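You operate a simulated robot arm through the tools that you are given. There is no shell and no other tool.

The job below is to be done with a simulated robot arm. You get a single attempt, and the scene is never put back.

TASK
Solder the OUT pad with the hood swung over and the extractor on.
Fine: tin the iron first; hood stays over, iron in its stand, heat and extractor off; leave the IN pad.

The check looks at the end state, three seconds after you hand in, the way a careful person would. Anything else that was tipped, shoved, dropped, spilled or broken makes it a failure.

THE ROBOT
A 7-joint arm with a two-finger parallel gripper, fixed in place. Base frame: the origin is at the foot of the arm, x ahead of it, y to its left, z up; the work surface is at about z = 76. Lengths are in cm, angles in degrees, forces in N, time in s.
With the tool pointing down near the work surface it reaches from about 30 to 70 cm from the base axis. Its first joint turns from -66.0 to 66.0 degrees. Payload 1.57 kg.
The tool frame sits at the grasp point between the pads (the TCP): z along the fingers, y along the line on which they close. The tips reach 3 cm beyond it. The gripper opens to 11 cm. The fingers are 2.4 cm wide and 1.2 cm thick; the gripper's body (4.8 by 11.2 cm) begins 7.8 cm behind the TCP.
Orientation is that of the tool frame in the base frame, as a unit quaternion [x, y, z, w]. With the fingers straight down and closing along the base's y, the tool's x points along the base's -x, its y along +y and its z along -z.

THE INTERFACE
- The arm moves only by the tool arm_command. Its argument "targets" is a list of rows, each a list of 7 numbers: the turn, a rotation vector about the tool's x, y, z in degrees, then the shift along the tool's x, y, z in cm, then the gripper command, from -1 (fully open) to 1 (shut), values between in proportion. In form: [[wx, wy, wz, dx, dy, dz, gripper], ...]. A call has 1 to 20 rows; each row shifts and turns the commanded pose from where the row before left it, along the tool's axes as they then stand. Each row takes 0.2 s and may step no farther than 5 cm and 8.6 degrees from the row before; otherwise, or with a gripper value out of range, the whole call is refused. Where a pose cannot be reached the arm comes as near as it can. A force on the tool above 70 N (or 10 N above the force at the start of the call, whichever is more), or a blocked arm, ends the call early, and 0.2 s more pass. Each finger travels about 10.8 cm/s and halts on what it meets, pressing with about 34 N; the grip force reading is that of the motor and also rises with nothing between the fingers. The clock runs only during rows and for 0.2 s after the last one: add rows that do not move to give the fingers time. It gives the time, the measured TCP pose, the force on the tool (base axes), the opening and the grip force at its end, in the units of the frame above (readings bear some noise), with the torque about the TCP (base axes, N m) and any sound that the robot's microphone picked up, and new pictures: "pictures" is both (left out), scene, wrist or none.
- Cameras (640 x 400 px; columns grow to the right, rows downward): "scene" is fixed at [16.38, -38.86, 140.83]; the picture's right is [0.80, -0.60, 0.00], its down [-0.32, -0.43, -0.85] and it looks along [0.51, 0.68, -0.53] (base axes); focal length 358 px, centre (320, 200). "wrist" rides on the gripper at [7, 1.6, -14.1] in the tool frame; the picture's right is [-0.23, 0.97, 0.00], its down [-0.86, -0.20, -0.48] and it looks along [-0.47, -0.11, 0.88] (tool axes); focal length 222 px, centre (320, 200). There is no depth. A picture from a camera that has moved, and an enlarged one, comes with that camera's place and axes in the base frame and with its lens.
- zoom(camera, box): a new picture of the part [left, top, right, bottom] of that camera's present view, enlarged. It takes no simulated time.
- finish_job(): hands the job in; it is judged then, once.

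Nothing tells you positions but the pictures and the camera data. Unless the task says otherwise, let go and move clear before handing in.

The tools are called after "Request:" as name(argument=value, ...) on one line, values as JSON. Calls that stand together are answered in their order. arm_command: Moves the arm, as the interface text tells. Its arguments: {"type":"object","properties":{"targets":{"type":"array","items":{"type":"array","items":{"type":"number"}}},"pictures":{"type":"string","enum":["both","scene","wrist","none"]}},"required":["targets"]} The other tools are called the same way: zoom (camera, box) takes an enlarged picture of a part of a camera's view; finish_job () hands the job in.

At the start:

```text
time_s: 0.0
ee_pos: [45.46, 11.41, 118.51]
tool_rot: [0.001, 1.0, 0.0, 0.0]
wrist_force: [0.0, 0.0, 0.6]
ft_torque: [0.01, -0.04, 0.06]
gripper_width: 10.99
grip_force: 0.1
```

scene: 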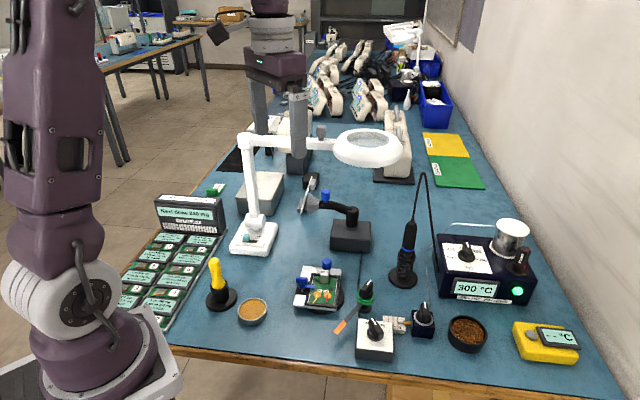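
wrist: 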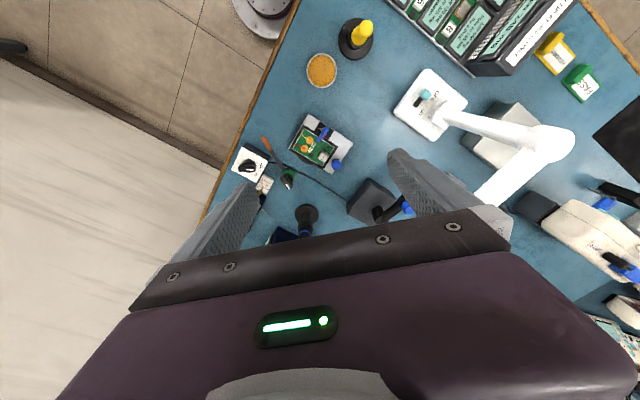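

I see a soldering bench: a PCB in a small holder, an iron in a stand, a station reading 300 °C, an extractor hood on an arm, some small knobs and pots. I'll zoom in on each before moving anything.

Request:
zoom(camera="scene", box=[280, 240, 400, 320])

Request:
zoom(camera="scene", box=[330, 270, 500, 370])

Request:
zoom(camera="scene", box=[420, 200, 600, 320])

Request:
zoom(camera="scene", box=[220, 110, 420, 270])

Request:
zoom(camera="scene", box=[110, 180, 290, 340])

Request:
zoom(camera="scene", box=[370, 160, 450, 320])

Request:
zoom(camera="wrist", box=[220, 100, 360, 220])

```text
5.00 times, centred on (340, 280) of scene
camera zoom: at [16.38, -38.86, 140.83], right [0.8, -0.6, 0.0], down [-0.32, -0.43, -0.85], along [0.51, 0.68, -0.53], focal length 1791 px, centre (220, -200)
```

zoom: 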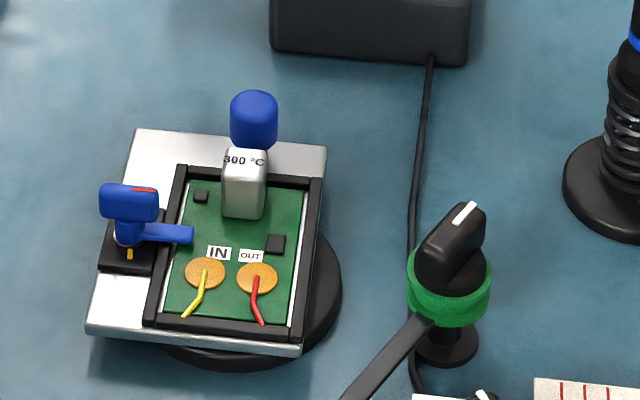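

```text
3.76 times, centred on (415, 320) of scene
camera zoom: at [16.38, -38.86, 140.83], right [0.8, -0.6, 0.0], down [-0.32, -0.43, -0.85], along [0.51, 0.68, -0.53], focal length 1348 px, centre (-38, -252)
```

zoom: 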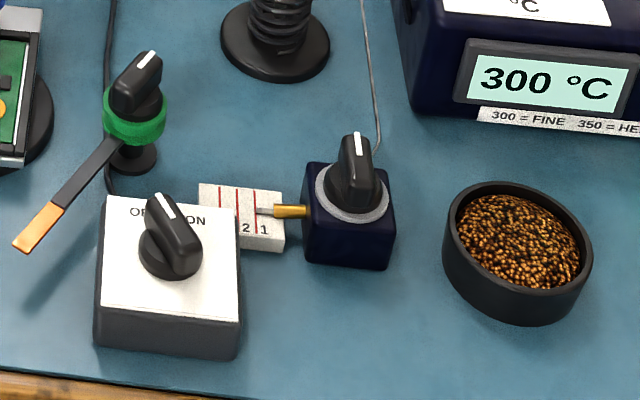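

```text
3.33 times, centred on (510, 260) of scene
camera zoom: at [16.38, -38.86, 140.83], right [0.8, -0.6, 0.0], down [-0.32, -0.43, -0.85], along [0.51, 0.68, -0.53], focal length 1194 px, centre (-313, 0)
```

zoom: 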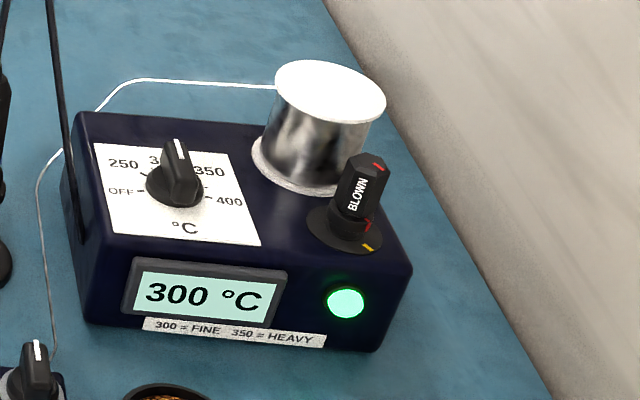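

```text
2.50 times, centred on (320, 190) of scene
camera zoom: at [16.38, -38.86, 140.83], right [0.8, -0.6, 0.0], down [-0.32, -0.43, -0.85], along [0.51, 0.68, -0.53], focal length 896 px, centre (320, 225)
```

zoom: 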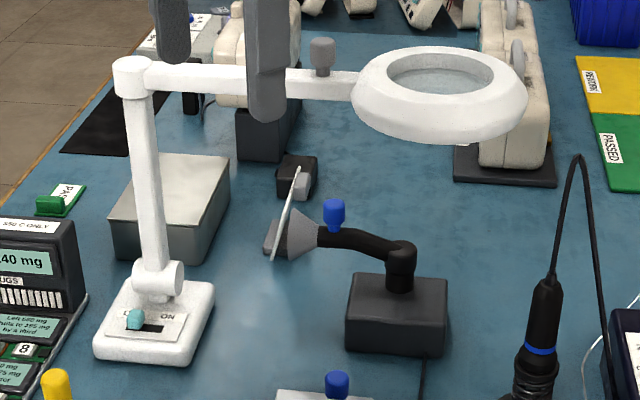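

```text
2.50 times, centred on (200, 260) of scene
camera zoom: at [16.38, -38.86, 140.83], right [0.8, -0.6, 0.0], down [-0.32, -0.43, -0.85], along [0.51, 0.68, -0.53], focal length 896 px, centre (620, 50)
```

zoom: 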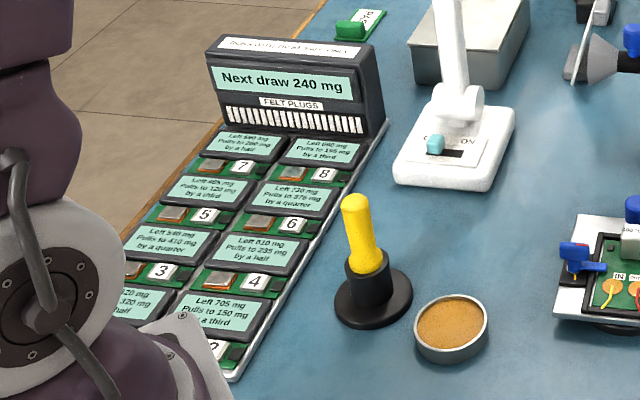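

```text
2.50 times, centred on (410, 240) of scene
camera zoom: at [16.38, -38.86, 140.83], right [0.8, -0.6, 0.0], down [-0.32, -0.43, -0.85], along [0.51, 0.68, -0.53], focal length 896 px, centre (95, 100)
```

zoom: 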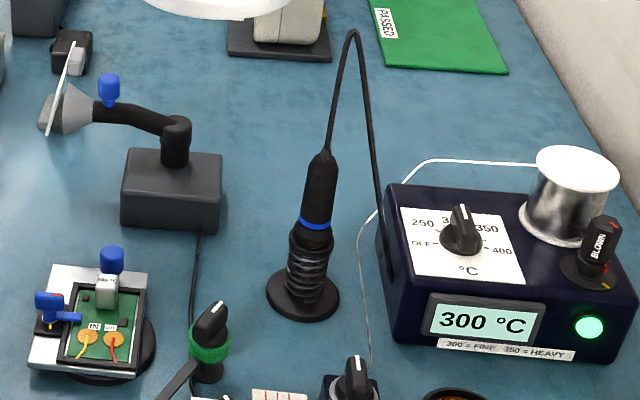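

```text
3.33 times, centred on (290, 160) of wrist
camera zoom: at [38.51, 13.05, 132.76], right [0.23, 0.97, 0.0], down [0.86, -0.2, 0.48], along [0.47, -0.11, -0.88], focal length 740 px, centre (420, 333)
```

zoom: 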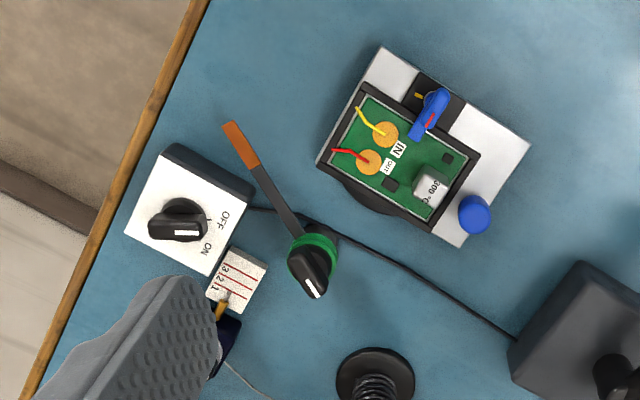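

The layout is readable but several parts are still unclear: the lever with the copper end, the solder feeder, the clamp on the board holder and the "BLOWN" cap. I'll zoom in tighter on those.

Request:
zoom(camera="scene", box=[335, 275, 385, 335])

Request:
zoom(camera="scene", box=[500, 230, 550, 310])

Request:
zoom(camera="scene", box=[440, 230, 510, 305])

Request:
zoom(camera="scene", box=[380, 300, 450, 345])

Request:
zoom(camera="scene", box=[290, 255, 350, 315])

Request:
zoom(camera="scene", box=[500, 310, 600, 370])

Request:
zoom(camera="scene", box=[290, 170, 380, 260])

Request:
zoom(camera="scene", box=[150, 185, 230, 235])

```text
6.67 times, centred on (360, 305) of scene
camera zoom: at [16.38, -38.86, 140.83], right [0.8, -0.6, 0.0], down [-0.32, -0.43, -0.85], along [0.51, 0.68, -0.53], focal length 2388 px, centre (53, -500)
```

zoom: 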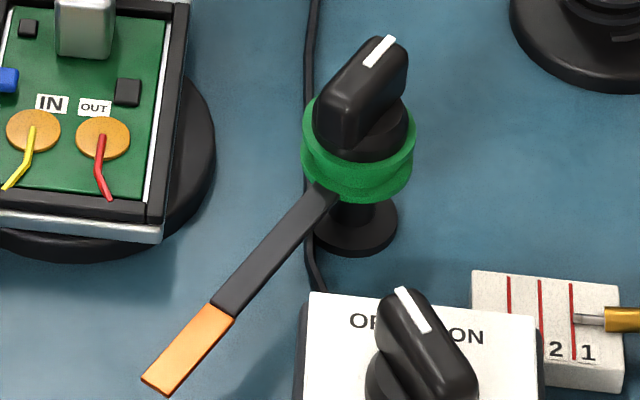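

```text
5.00 times, centred on (525, 270) of scene
camera zoom: at [16.38, -38.86, 140.83], right [0.8, -0.6, 0.0], down [-0.32, -0.43, -0.85], along [0.51, 0.68, -0.53], focal length 1791 px, centre (-705, -150)
```

zoom: 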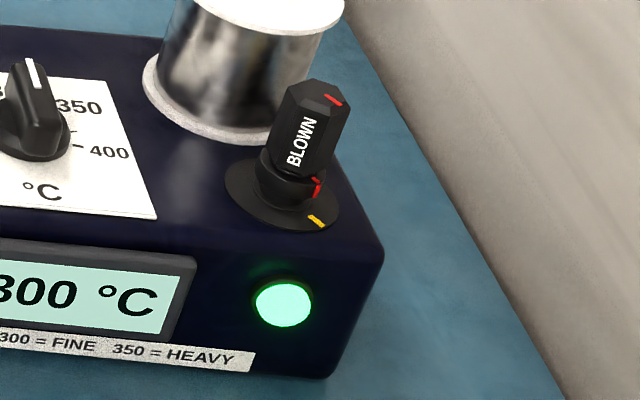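

```text
5.33 times, centred on (475, 268) of scene
camera zoom: at [16.38, -38.86, 140.83], right [0.8, -0.6, 0.0], down [-0.32, -0.43, -0.85], along [0.51, 0.68, -0.53], focal length 1910 px, centre (-507, -160)
```

zoom: 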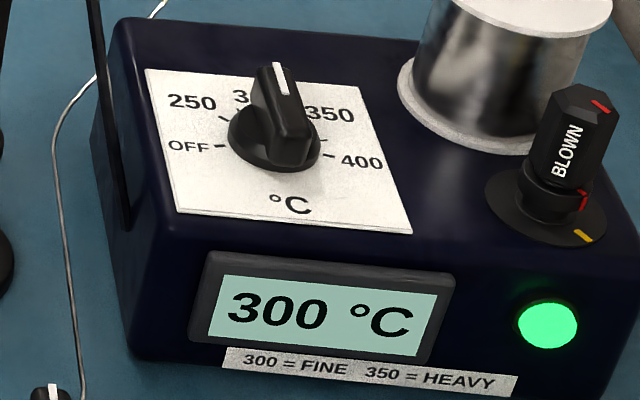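

```text
8.89 times, centred on (415, 322) of scene
camera zoom: at [16.38, -38.86, 140.83], right [0.8, -0.6, 0.0], down [-0.32, -0.43, -0.85], along [0.51, 0.68, -0.53], focal length 3184 px, centre (-524, -889)
```

zoom: 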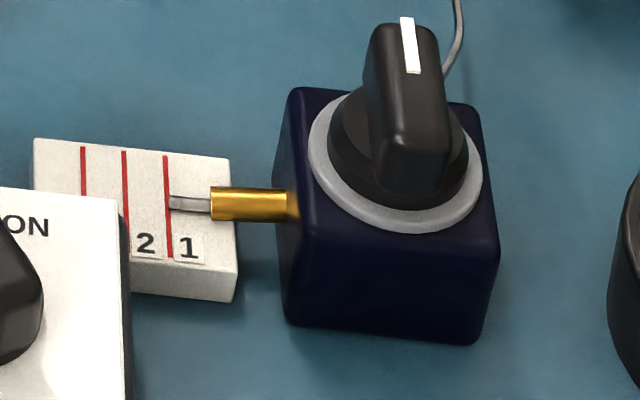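

```text
6.67 times, centred on (320, 285) of scene
camera zoom: at [16.38, -38.86, 140.83], right [0.8, -0.6, 0.0], down [-0.32, -0.43, -0.85], along [0.51, 0.68, -0.53], focal length 2388 px, centre (320, -367)
```

zoom: 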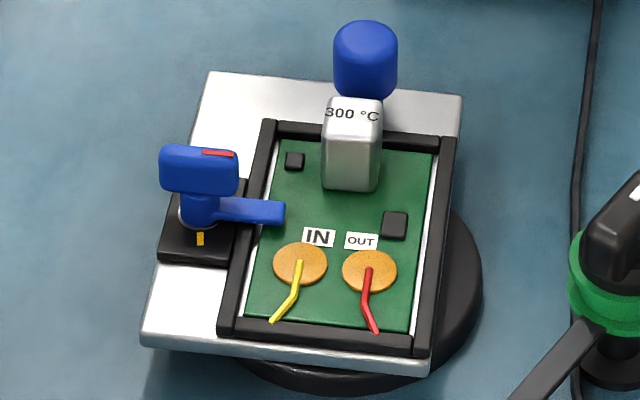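

```text
6.40 times, centred on (550, 340) of scene
camera zoom: at [16.38, -38.86, 140.83], right [0.8, -0.6, 0.0], down [-0.32, -0.43, -0.85], along [0.51, 0.68, -0.53], focal length 2292 px, centre (-1152, -696)
```

zoom: 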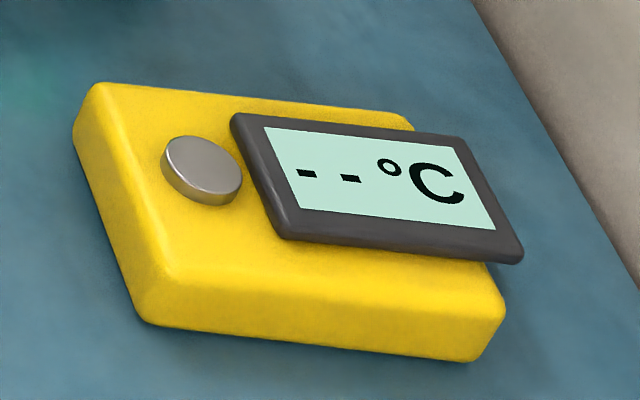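

```text
4.44 times, centred on (335, 215) of scene
camera zoom: at [16.38, -38.86, 140.83], right [0.8, -0.6, 0.0], down [-0.32, -0.43, -0.85], along [0.51, 0.68, -0.53], focal length 1592 px, centre (253, 133)
```

zoom: 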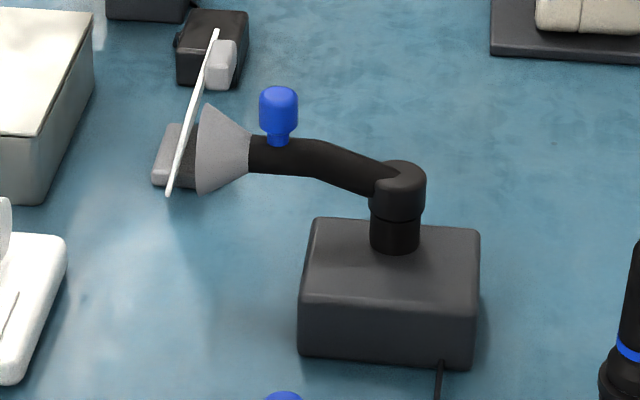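

```text
8.00 times, centred on (190, 210) of scene
camera zoom: at [16.38, -38.86, 140.83], right [0.8, -0.6, 0.0], down [-0.32, -0.43, -0.85], along [0.51, 0.68, -0.53], focal length 2866 px, centre (1360, 120)
```

zoom: 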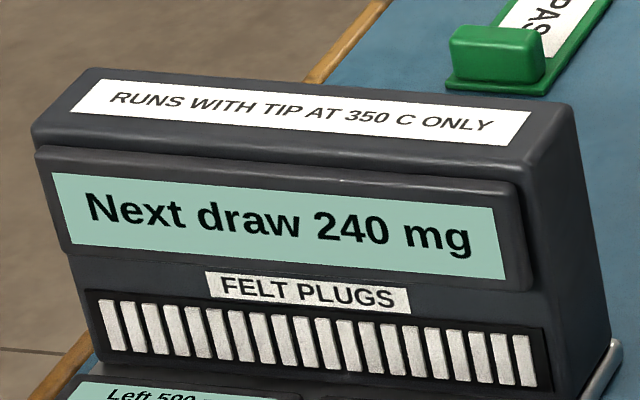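

The lever looks like a desoldering-wick arm, the small blue box is a solder feeder, and the station seems to be live at 300 °C. I'll check the remaining items, then bring the wrist camera nearer for a top view.

Request:
zoom(camera="scene", box=[195, 250, 275, 330])

Request:
zoom(camera="scene", box=[380, 200, 430, 300])

Request:
zoom(camera="scene", box=[120, 225, 220, 330])

Request:
zoom(camera="scene", box=[0, 0, 320, 400])

Request:
zoom(camera="wrist", box=[280, 0, 640, 220])

Request:
zoom(camera="scene", box=[350, 300, 410, 365])

```text
5.00 times, centred on (235, 290) of scene
camera zoom: at [16.38, -38.86, 140.83], right [0.8, -0.6, 0.0], down [-0.32, -0.43, -0.85], along [0.51, 0.68, -0.53], focal length 1791 px, centre (745, -250)
```

zoom: 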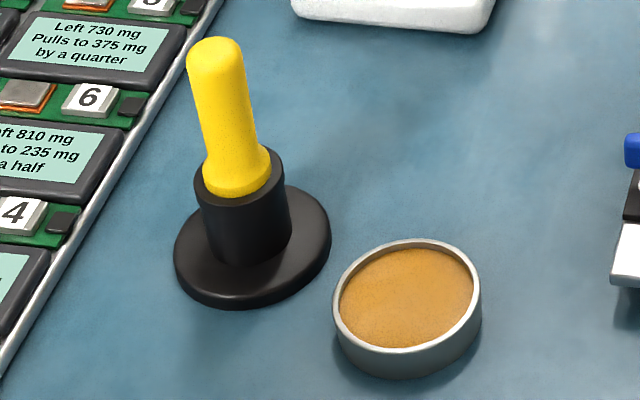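

```text
4.00 times, centred on (405, 250) of scene
camera zoom: at [16.38, -38.86, 140.83], right [0.8, -0.6, 0.0], down [-0.32, -0.43, -0.85], along [0.51, 0.68, -0.53], focal length 1433 px, centre (-20, 0)
```

zoom: 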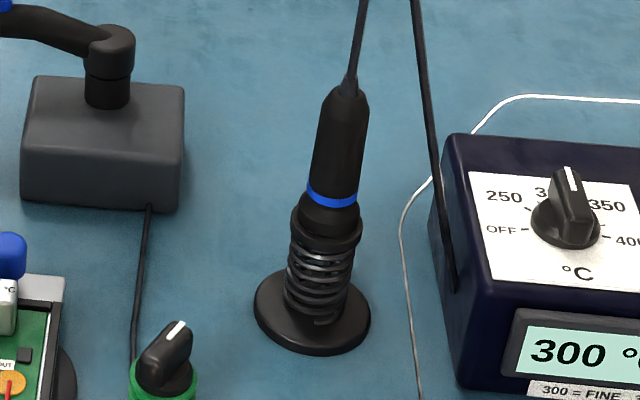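

```text
3.81 times, centred on (170, 278) of scene
camera zoom: at [16.38, -38.86, 140.83], right [0.8, -0.6, 0.0], down [-0.32, -0.43, -0.85], along [0.51, 0.68, -0.53], focal length 1364 px, centre (891, -95)
```

zoom: 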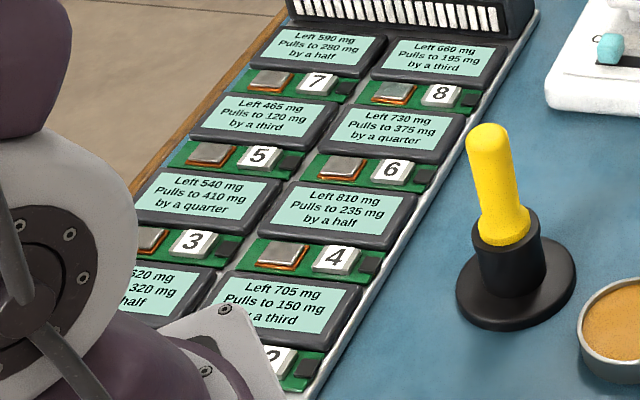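

```text
1.00 times, centred on (160, 200) of scene (not enlarged: the box is as wide or as high as the picture)
camera zoom: at [16.38, -38.86, 140.83], right [0.8, -0.6, 0.0], down [-0.32, -0.43, -0.85], along [0.51, 0.68, -0.53], focal length 358 px, centre (480, 200)
```

zoom: 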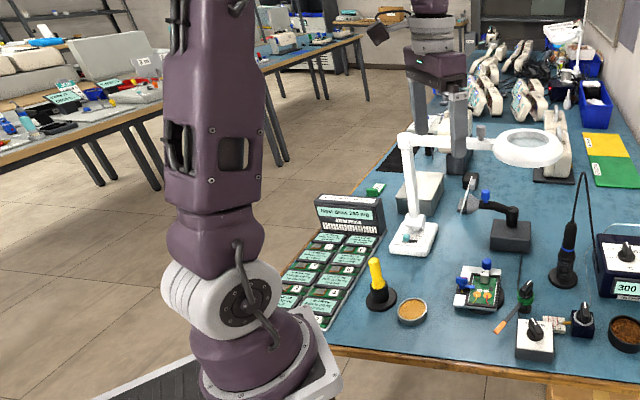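

```text
1.78 times, centred on (460, 110) of wrist
camera zoom: at [38.51, 13.05, 132.76], right [0.23, 0.97, 0.0], down [0.86, -0.2, 0.48], along [0.47, -0.11, -0.88], focal length 395 px, centre (71, 360)
```

zoom: 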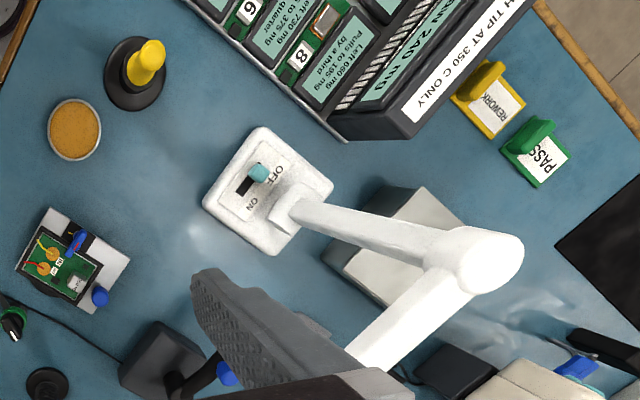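

```text
6.15 times, centred on (380, 332) of scene
camera zoom: at [16.38, -38.86, 140.83], right [0.8, -0.6, 0.0], down [-0.32, -0.43, -0.85], along [0.51, 0.68, -0.53], focal length 2204 px, centre (-49, -615)
```

zoom: 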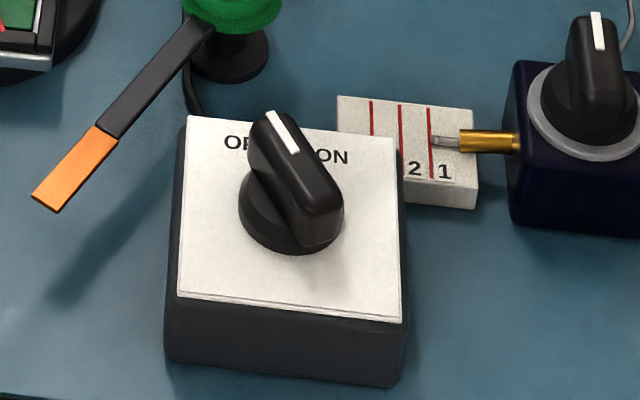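

The bench now makes sense: wick arm, solder feeder with a 1-2-3 gauge, extractor switch, iron upright in a spring stand, and the magnifier arm running above the hood. I'll move the wrist camera over the switch and feeder area to get positions.

Request:
arm_command(targets=[[0, 0, 0, -0.5, -4, 2, -1], [0, 0, 0, -0.5, -4, 2, -1], [0, 0, 0, -0.5, -4, 2.5, -1], [0, 0, 0, -0.5, -4, 2, -1], [0, 0, 0, 0, 0, 2, -1]], pictures="both")

```text
time_s: 1.2
ee_pos: [47.5, -4.57, 108.07]
tool_rot: [0.0, 1.0, 0.0, 0.0]
wrist_force: [-0.6, -0.8, 0.6]
ft_torque: [-0.03, 0.0, 0.01]
gripper_width: 11.01
grip_force: 0.1
camera wrist: at [40.44, -3.03, 122.19], right [0.23, 0.97, 0.0], down [0.85, -0.2, 0.48], along [0.47, -0.11, -0.88], focal length 222 px, centre (320, 200)
```

scene: 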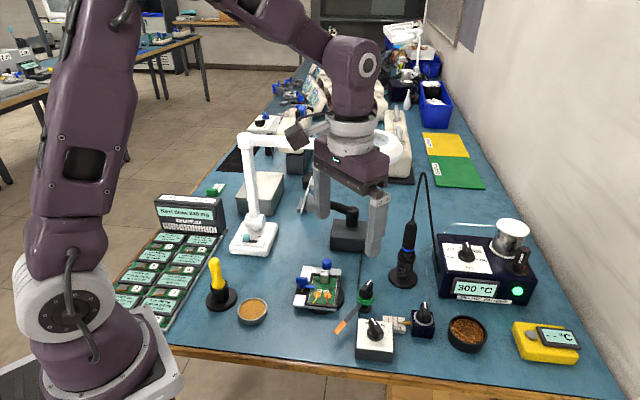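
wrist: 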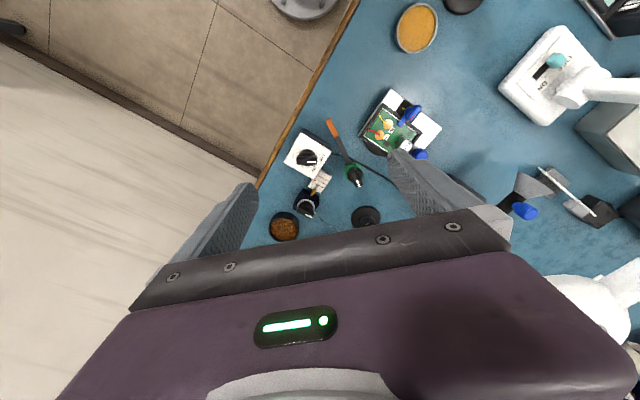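

Request:
zoom(camera="wrist", box=[260, 100, 390, 250])

Request:
zoom(camera="wrist", box=[280, 120, 360, 190])

Request:
zoom(camera="wrist", box=[480, 120, 640, 320])

Request:
zoom(camera="wrist", box=[350, 80, 450, 170])

```text
2.67 times, centred on (325, 175) of wrist
camera zoom: at [40.44, -3.03, 122.19], right [0.23, 0.97, 0.0], down [0.85, -0.2, 0.48], along [0.47, -0.11, -0.88], focal length 592 px, centre (307, 267)
```

zoom: 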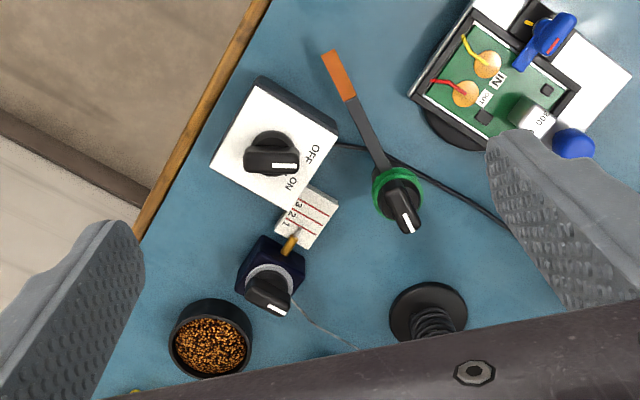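

```text
5.71 times, centred on (320, 155) of wrist
camera zoom: at [40.44, -3.03, 122.19], right [0.23, 0.97, 0.0], down [0.85, -0.2, 0.48], along [0.47, -0.11, -0.88], focal length 1269 px, centre (320, 457)
```

zoom: 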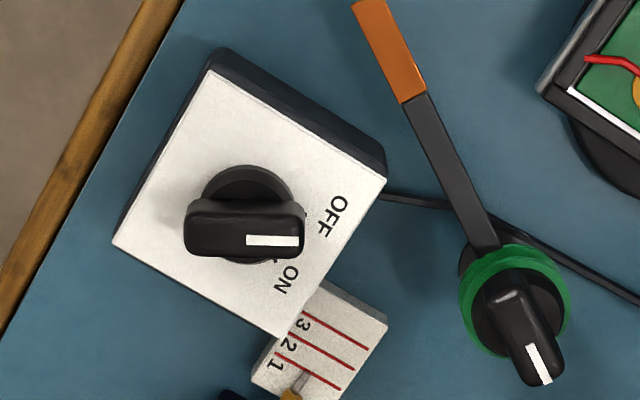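

```text
2.00 times, centred on (560, 220) of wrist
camera zoom: at [40.44, -3.03, 122.19], right [0.23, 0.97, 0.0], down [0.85, -0.2, 0.48], along [0.47, -0.11, -0.88], focal length 444 px, centre (-160, 160)
```

zoom: 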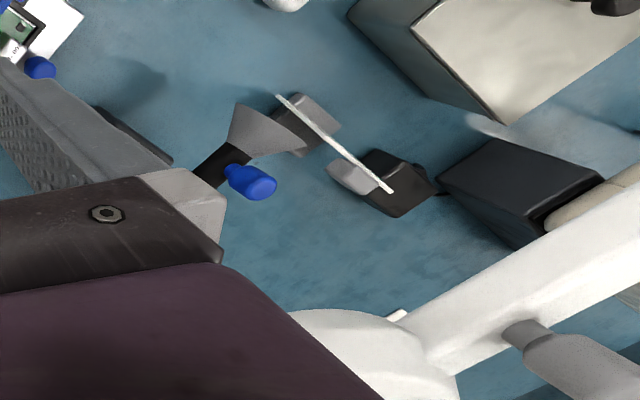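

```text
4.44 times, centred on (400, 125) of wrist
camera zoom: at [40.44, -3.03, 122.19], right [0.23, 0.97, 0.0], down [0.85, -0.2, 0.48], along [0.47, -0.11, -0.88], focal length 987 px, centre (-36, 533)
```

zoom: 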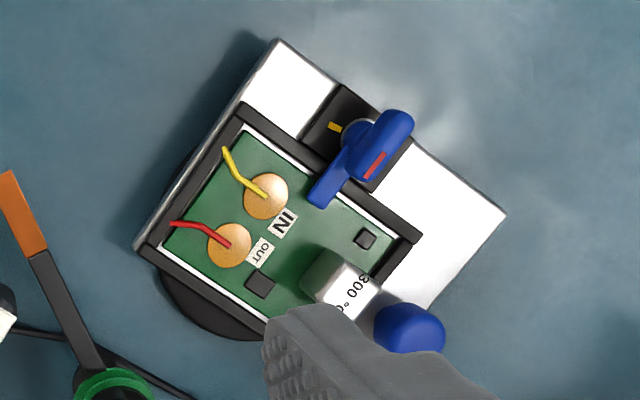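

The extractor knob is at about 76°, pointing at OFF; ON is about 60° clockwise of it. I'll now tilt the wrist outward to get a proper look at the hood, its knob and the magnifier arm above it.

Request:
arm_command(targets=[[0, 0, 0, 0, 4.5, 0, -1], [0, 0, 0, 0, 4.5, 0, -1], [0, 0, 0, 0, 4.5, 0, -1], [0, 0, 0, 0, 4.5, 0, -1], [0, -8, 0, 0, 0, 0, -1], [0, -8, 0, 0, 0, 0, -1], [0, -8, 0, 0, 0, 0, -1], [0, -8, 0, 0, 0, 0, -1], [0, 0, 0, 0, 0, 0, -1]], pictures="both")

```text
time_s: 3.2
ee_pos: [47.38, 13.37, 108.17]
tool_rot: [-0.001, 0.961, 0.001, 0.275]
wrist_force: [0.3, 0.5, -0.9]
ft_torque: [-0.03, -0.02, 0.0]
gripper_width: 11.01
grip_force: 0.1
camera wrist: at [33.98, 15.06, 116.44], right [0.19, 0.97, 0.12], down [0.47, -0.2, 0.86], along [0.86, -0.11, -0.5], focal length 222 px, centre (320, 200)
```

scene: 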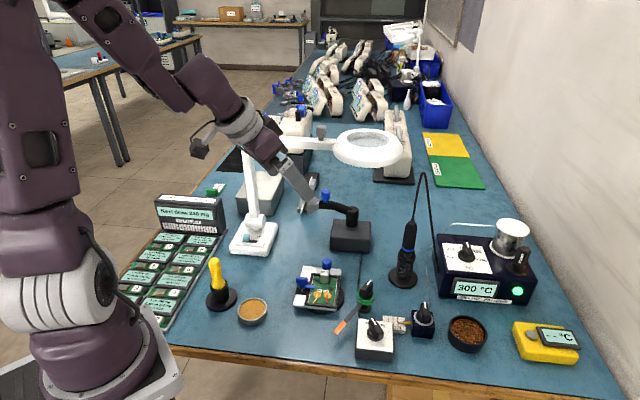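
wrist: 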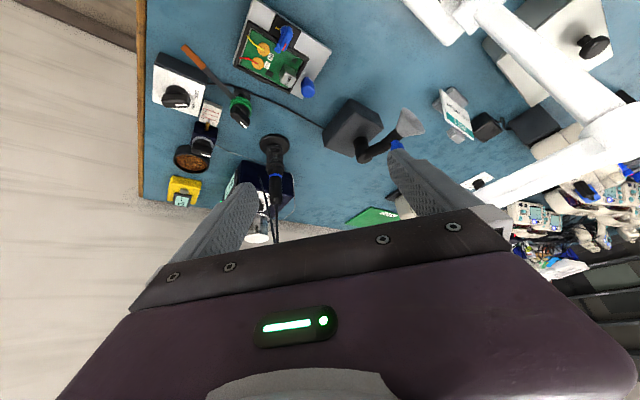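

Request:
zoom(camera="wrist", box=[310, 70, 520, 200])

Request:
zoom(camera="wrist", box=[150, 110, 310, 250])

Request:
zoom(camera="wrist", box=[220, 0, 340, 110])

Request:
zoom(camera="wrist", box=[400, 0, 640, 200])

```text
3.05 times, centred on (415, 135) of wrist
camera zoom: at [33.98, 15.06, 116.44], right [0.19, 0.97, 0.12], down [0.47, -0.2, 0.86], along [0.86, -0.11, -0.5], focal length 677 px, centre (30, 398)
```

zoom: 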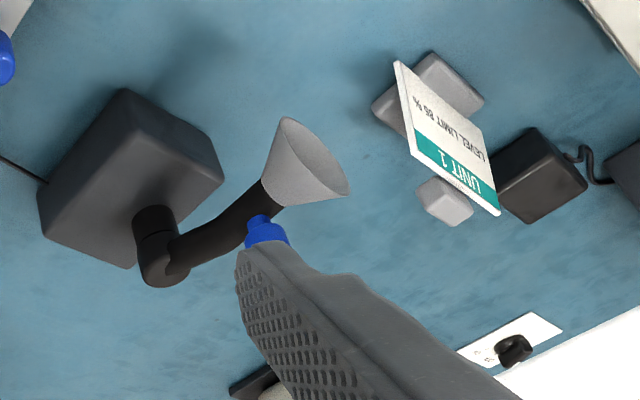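

```text
2.86 times, centred on (230, 180) of wrist
camera zoom: at [33.98, 15.06, 116.44], right [0.19, 0.97, 0.12], down [0.47, -0.2, 0.86], along [0.86, -0.11, -0.5], focal length 635 px, centre (577, 257)
```

zoom: 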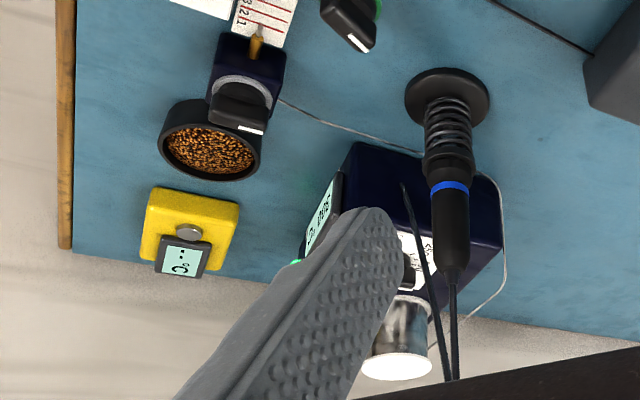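

```text
3.64 times, centred on (280, 55) of wrist
camera zoom: at [33.98, 15.06, 116.44], right [0.19, 0.97, 0.12], down [0.47, -0.2, 0.86], along [0.86, -0.11, -0.5], focal length 808 px, centre (466, 727)
```

zoom: 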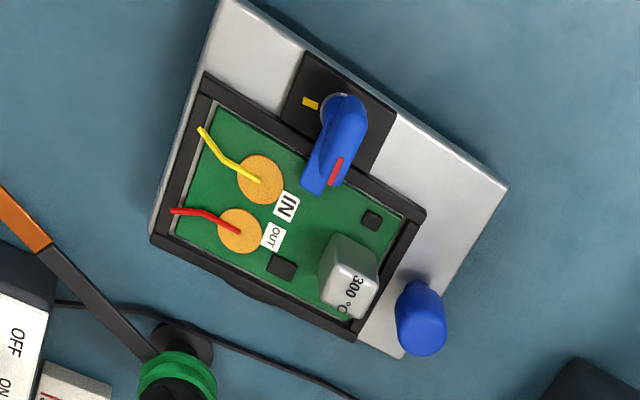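

```text
2.00 times, centred on (520, 100) of wrist
camera zoom: at [33.98, 15.06, 116.44], right [0.19, 0.97, 0.12], down [0.47, -0.2, 0.86], along [0.86, -0.11, -0.5], focal length 444 px, centre (-80, 400)
```

zoom: 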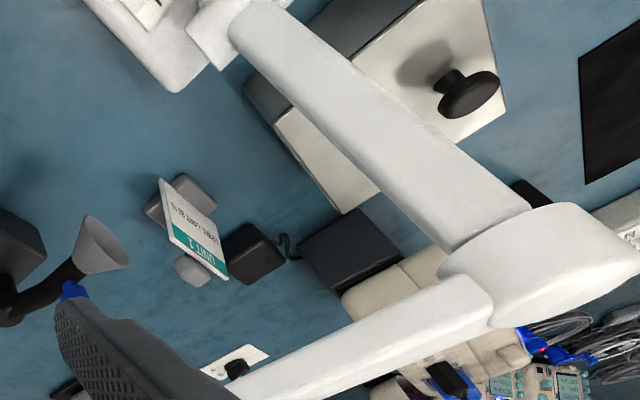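

The hood pivots at about (73, 21.6), with its arm at z ≈ 88 and the blue knob near (67, 26, 91). It points at about 147° and has to turn roughly 70° to face the board, so I'll approach tilted, under the magnifier arm, with the fingers loosely either side of the knob.

Request:
arm_command(targets=[[0, -6, 0, 0, 0, 0, 0.0], [0, -6, 0, 0, 0, 0, 0.0], [0, -6, 0, 0, 0, 0, 0.0], [0, 0, 0, 0.03, 2.56, 3.16, 0.0], [0, 0, 0, 0.03, 2.56, 3.16, 0.0], [0, 0, 0, 0.03, 2.56, 3.16, 0.0], [0, 0, 0, 0.03, 2.56, 3.16, 0.0], [0, 0, 0, 0.03, 2.56, 3.16, 0.0], [0, 0, 0, 0, 0, 0, 0.0], [0, 0, 0, 0, 0, 0, 0.0]], pictures="both")

```text
time_s: 5.4
ee_pos: [59.72, 25.28, 97.2]
tool_rot: [0.004, 0.921, -0.015, 0.389]
wrist_force: [-0.6, 0.2, -0.1]
ft_torque: [0.02, 0.03, 0.0]
gripper_width: 5.48
grip_force: 0.1
out of reach, approached as far as the arm can: row 1, 2
camera wrist: at [44.77, 27.21, 102.01], right [0.18, 0.97, 0.14], down [0.25, -0.18, 0.95], along [0.95, -0.13, -0.27], focal length 222 px, centre (320, 200)
```

scene: 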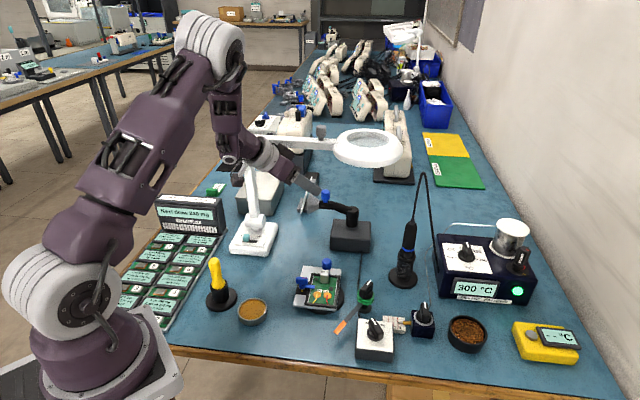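
wrist: 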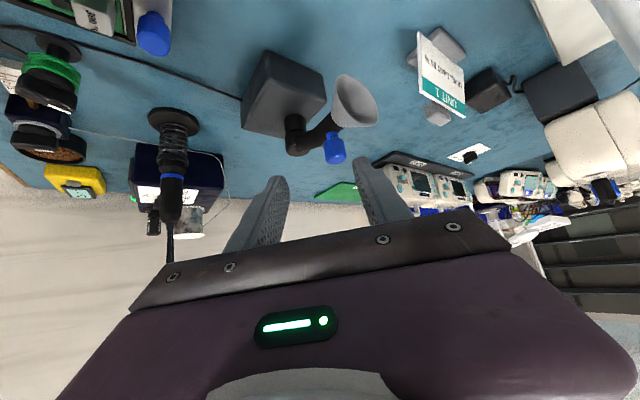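

Request:
zoom(camera="wrist", box=[230, 60, 410, 210])

Request:
zoom(camera="scene", box=[250, 130, 400, 260])

Request:
zoom(camera="wrist", box=[110, 90, 260, 260])

```text
2.67 times, centred on (320, 135) of wrist
camera zoom: at [44.77, 27.21, 102.01], right [0.18, 0.97, 0.14], down [0.25, -0.18, 0.95], along [0.95, -0.13, -0.27], focal length 592 px, centre (320, 373)
```

zoom: 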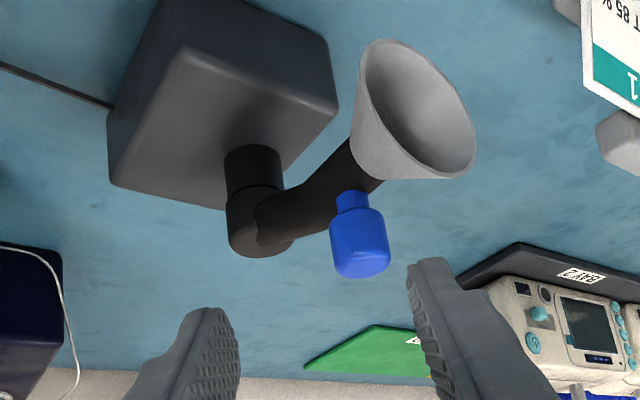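

```text
3.08 times, centred on (325, 195) of scene
camera zoom: at [16.38, -38.86, 140.83], right [0.8, -0.6, 0.0], down [-0.32, -0.43, -0.85], along [0.51, 0.68, -0.53], focal length 1102 px, centre (305, 215)
```

zoom: 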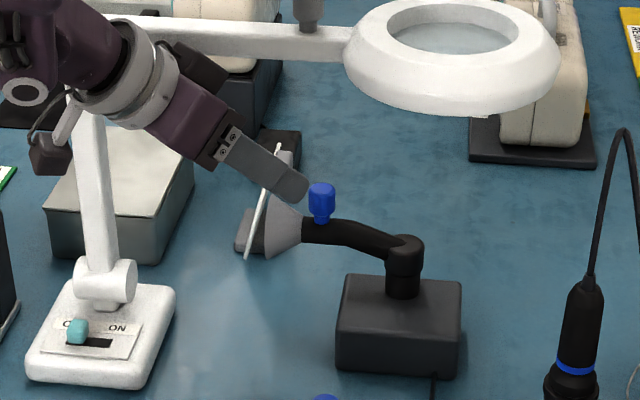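

```text
2.35 times, centred on (185, 175) of wrist
camera zoom: at [44.77, 27.21, 102.01], right [0.18, 0.97, 0.14], down [0.25, -0.18, 0.95], along [0.95, -0.13, -0.27], focal length 523 px, centre (638, 259)
```

zoom: 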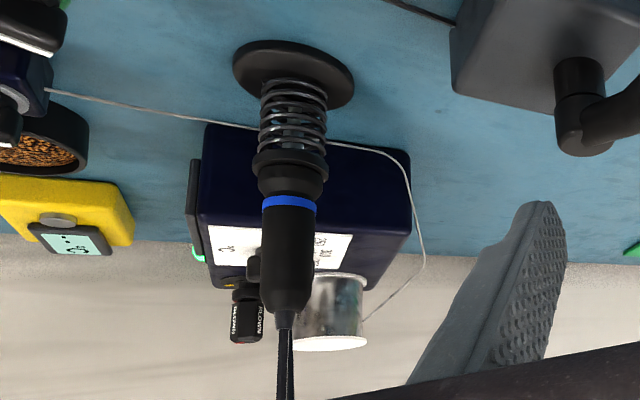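

The knob sits at about (67.3, 26.5, 91), and the fingers are lined up on it. I'll advance along the tool axis so that the tips straddle the knob above the hood arm.

Request:
arm_command(targets=[[0, 0, 0, -0.457, 0.48, 2.46, 0.0], [0, 0, 0, -0.457, 0.48, 2.46, 0.0], [0, 0, 0, -0.457, 0.48, 2.46, 0.0], [0, 0, 0, 0, 0, 0, 0.0]], pictures="both")

```text
time_s: 6.4
ee_pos: [66.06, 26.49, 93.02]
tool_rot: [0.003, 0.921, -0.015, 0.389]
wrist_force: [-0.3, 0.0, -0.4]
ft_torque: [-0.03, -0.05, 0.0]
gripper_width: 5.53
grip_force: 0.1
camera wrist: at [51.14, 28.48, 97.8], right [0.18, 0.97, 0.14], down [0.25, -0.18, 0.95], along [0.95, -0.13, -0.27], focal length 222 px, centre (320, 200)
```

scene: 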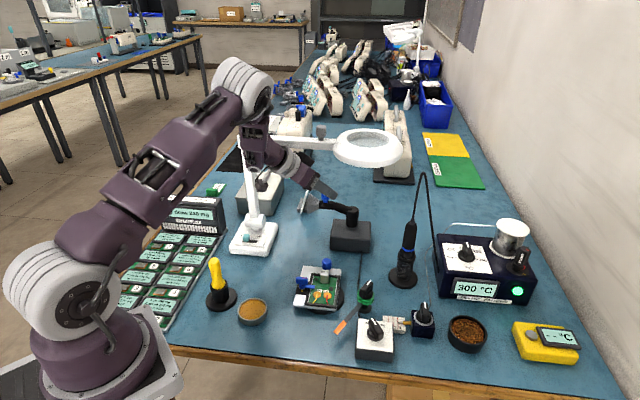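
wrist: 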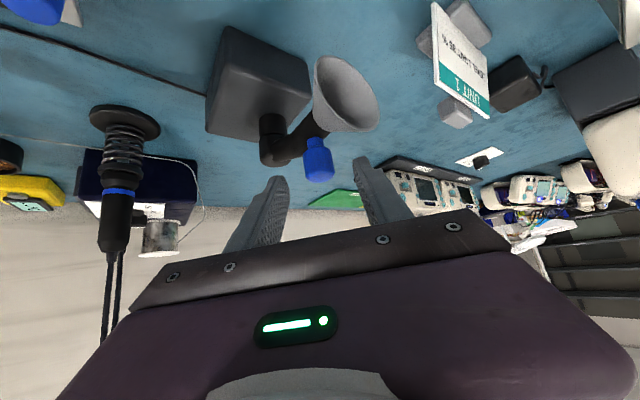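

Request:
zoom(camera="wrist", box=[240, 50, 400, 220])

Request:
zoom(camera="scene", box=[280, 160, 380, 250])

```text
2.35 times, centred on (320, 135) of wrist
camera zoom: at [51.14, 28.48, 97.8], right [0.18, 0.97, 0.14], down [0.25, -0.18, 0.95], along [0.95, -0.13, -0.27], focal length 523 px, centre (320, 353)
```

zoom: 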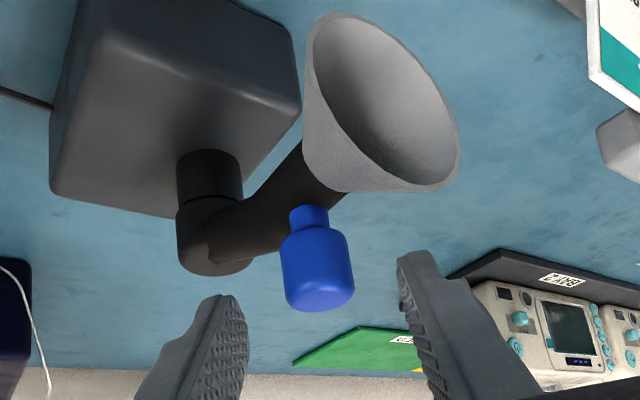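

```text
4.44 times, centred on (330, 205) of scene
camera zoom: at [16.38, -38.86, 140.83], right [0.8, -0.6, 0.0], down [-0.32, -0.43, -0.85], along [0.51, 0.68, -0.53], focal length 1592 px, centre (276, 178)
```

zoom: 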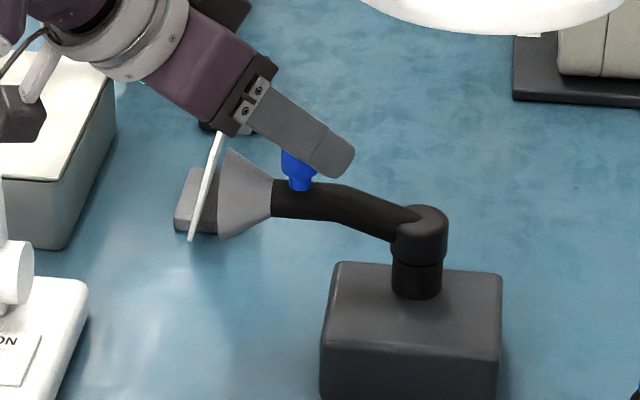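

The near finger overlaps the upper part of the knob with the tips just above the hood arm. I'll close loosely around it, settle, and check the hold.

Request:
arm_command(targets=[[0, 0, 0, 0.215, 0.0, 0.209, 0.3], [0, 0, 0, 0, 0, 0, 0.5], [0, 0, 0, 0, 0, 0, 0.5], [0, 0, 0, 0, 0, 0, 0.5]], pictures="both")

Request:
zoom(camera="wrist", box=[240, 50, 400, 220])

Request:
zoom(camera="scene", box=[280, 160, 380, 250])

```text
time_s: 7.4
ee_pos: [66.05, 26.37, 92.65]
tool_rot: [0.004, 0.921, -0.015, 0.39]
wrist_force: [0.6, -0.3, 0.7]
ft_torque: [0.0, 0.01, 0.0]
gripper_width: 2.74
grip_force: 0.0
camera wrist: at [51.12, 28.46, 97.53], right [0.18, 0.97, 0.14], down [0.25, -0.18, 0.95], along [0.95, -0.13, -0.27], focal length 222 px, centre (320, 200)
```

scene: 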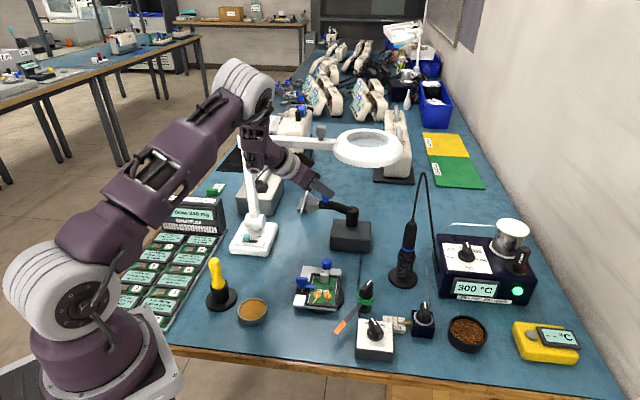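
wrist: 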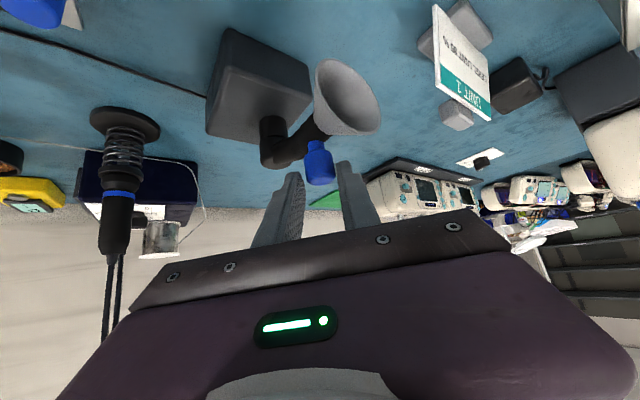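

```text
2.35 times, centred on (320, 135) of wrist
camera zoom: at [51.12, 28.46, 97.53], right [0.18, 0.97, 0.14], down [0.25, -0.18, 0.95], along [0.95, -0.13, -0.27], focal length 523 px, centre (320, 353)
```

zoom: 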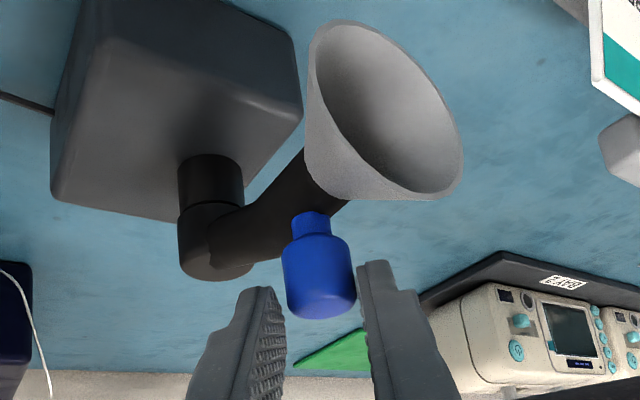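

```text
4.44 times, centred on (330, 205) of scene
camera zoom: at [16.38, -38.86, 140.83], right [0.8, -0.6, 0.0], down [-0.32, -0.43, -0.85], along [0.51, 0.68, -0.53], focal length 1592 px, centre (276, 178)
```

zoom: 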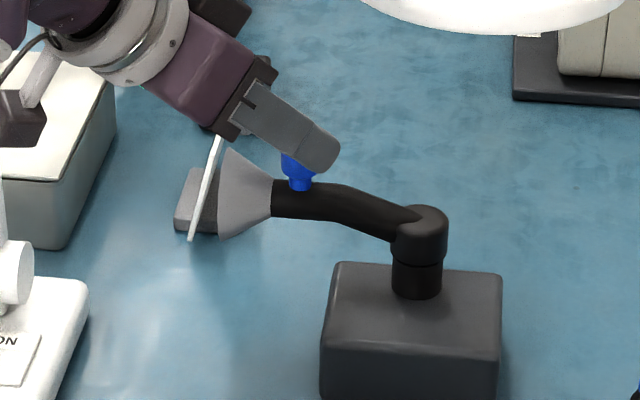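

The knob is caged between the fingers. I'll drag it along its arc toward the board, halfway first.

Request:
arm_command(targets=[[0, 0, 0, 0.287, 0.0, 0.279, 0.5], [0, 0, 0, 0.379, -0.59, -0.369, 0.5], [0, 0, 0, 0.337, -0.649, -0.324, 0.5], [0, 0, 0, 0.288, -0.687, -0.273, 0.5], [0, 0, 0, 0.24, -0.726, -0.222, 0.5], [0, 0, 0, 0.184, -0.765, -0.163, 0.5], [0, 0, 0, 0, 0, 0, 0.5]], pictures="both")

Request:
zoom(camera="wrist", box=[240, 50, 400, 220])

Request:
zoom(camera="scene", box=[270, 160, 390, 320])

```text
time_s: 9.0
ee_pos: [64.12, 22.93, 92.24]
tool_rot: [0.004, 0.921, -0.016, 0.39]
wrist_force: [-0.1, 0.6, -0.7]
ft_torque: [0.01, 0.04, -0.01]
gripper_width: 2.8
grip_force: 0.5
camera wrist: at [49.14, 25.03, 97.1], right [0.18, 0.97, 0.14], down [0.25, -0.18, 0.95], along [0.95, -0.13, -0.27], focal length 222 px, centre (320, 200)
```

scene: 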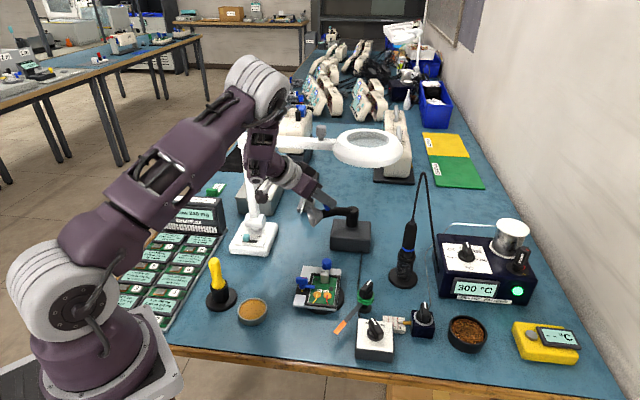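
wrist: 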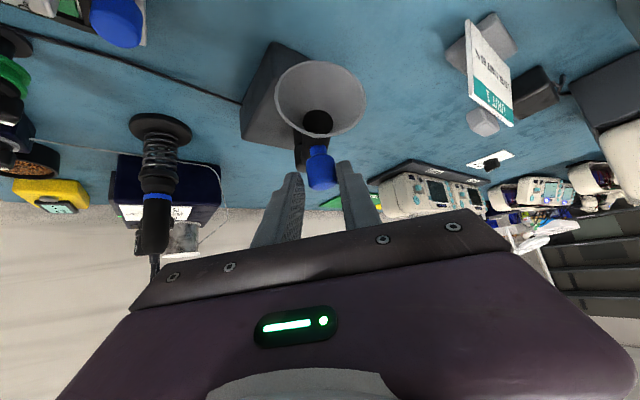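

```text
2.35 times, centred on (320, 135) of wrist
camera zoom: at [49.14, 25.03, 97.1], right [0.18, 0.97, 0.14], down [0.25, -0.18, 0.95], along [0.95, -0.13, -0.27], focal length 523 px, centre (320, 353)
```

zoom: 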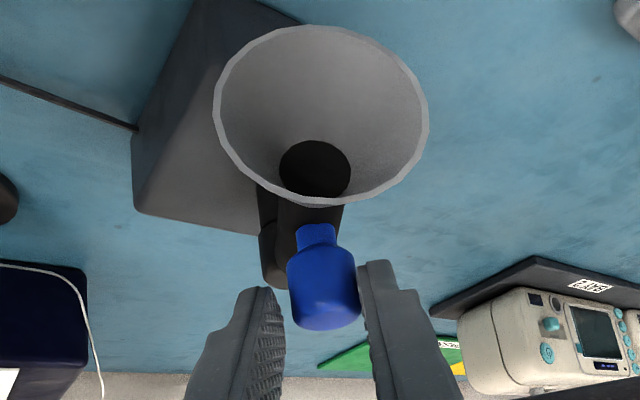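

```text
2.50 times, centred on (330, 240) of scene
camera zoom: at [16.38, -38.86, 140.83], right [0.8, -0.6, 0.0], down [-0.32, -0.43, -0.85], along [0.51, 0.68, -0.53], focal length 896 px, centre (295, 100)
```

zoom: 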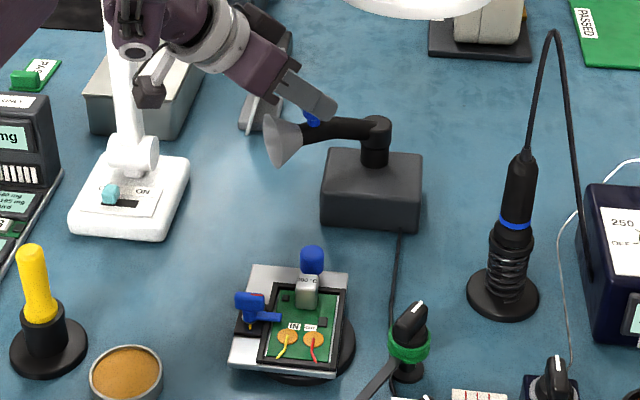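

The hood follows the fingers smoothly and now faces about 170°. I'll continue along the arc in a shorter stage to watch for an end stop.

Request:
arm_command(targets=[[0, 0, 0, 0.122, -0.773, -0.098, 0.5], [0, 0, 0, 0.073, -0.791, -0.048, 0.5], [0, 0, 0, 0.017, -0.8, 0.01, 0.5], [0, 0, 0, -0.046, -0.788, 0.074, 0.5], [0, 0, 0, 0, 0, 0, 0.5]], pictures="both")

Request:
zoom(camera="scene", box=[270, 160, 390, 320])

```text
time_s: 10.2
ee_pos: [63.86, 19.89, 92.19]
tool_rot: [0.004, 0.921, -0.015, 0.389]
wrist_force: [0.3, 1.2, 0.4]
ft_torque: [0.04, 0.0, -0.02]
gripper_width: 2.8
grip_force: 0.6
camera wrist: at [48.89, 21.92, 97.11], right [0.18, 0.97, 0.14], down [0.25, -0.18, 0.95], along [0.95, -0.13, -0.27], focal length 222 px, centre (320, 200)
```

scene: 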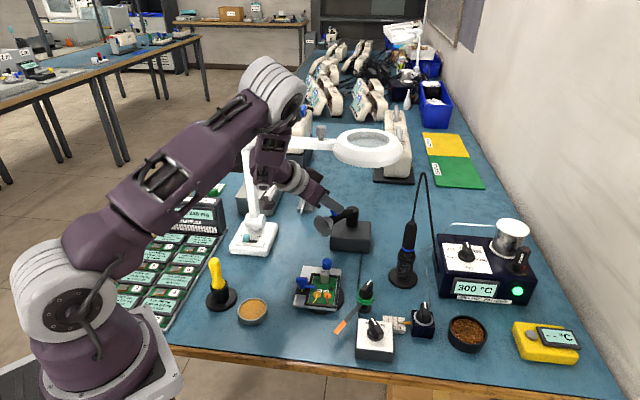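
wrist: 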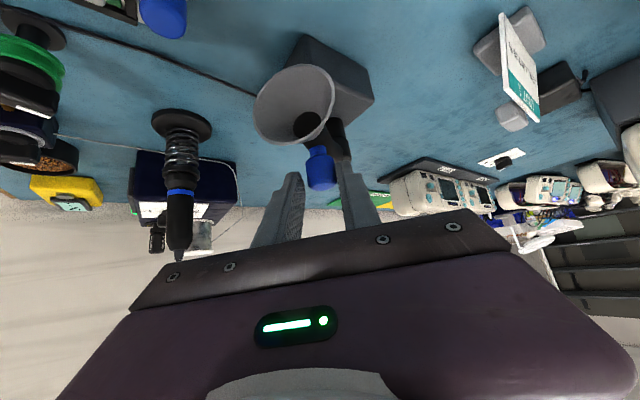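

```text
2.50 times, centred on (330, 240) of scene
camera zoom: at [16.38, -38.86, 140.83], right [0.8, -0.6, 0.0], down [-0.32, -0.43, -0.85], along [0.51, 0.68, -0.53], focal length 896 px, centre (295, 100)
```

zoom: 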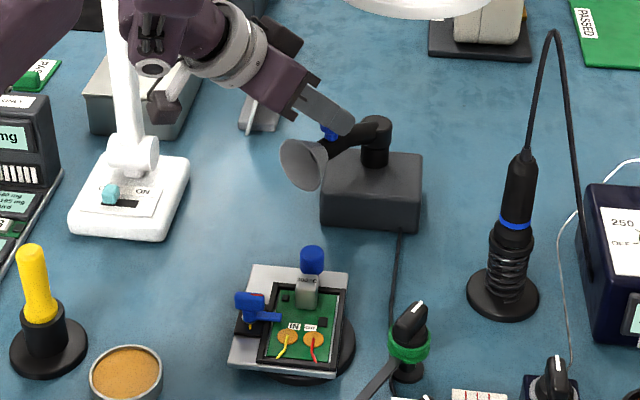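

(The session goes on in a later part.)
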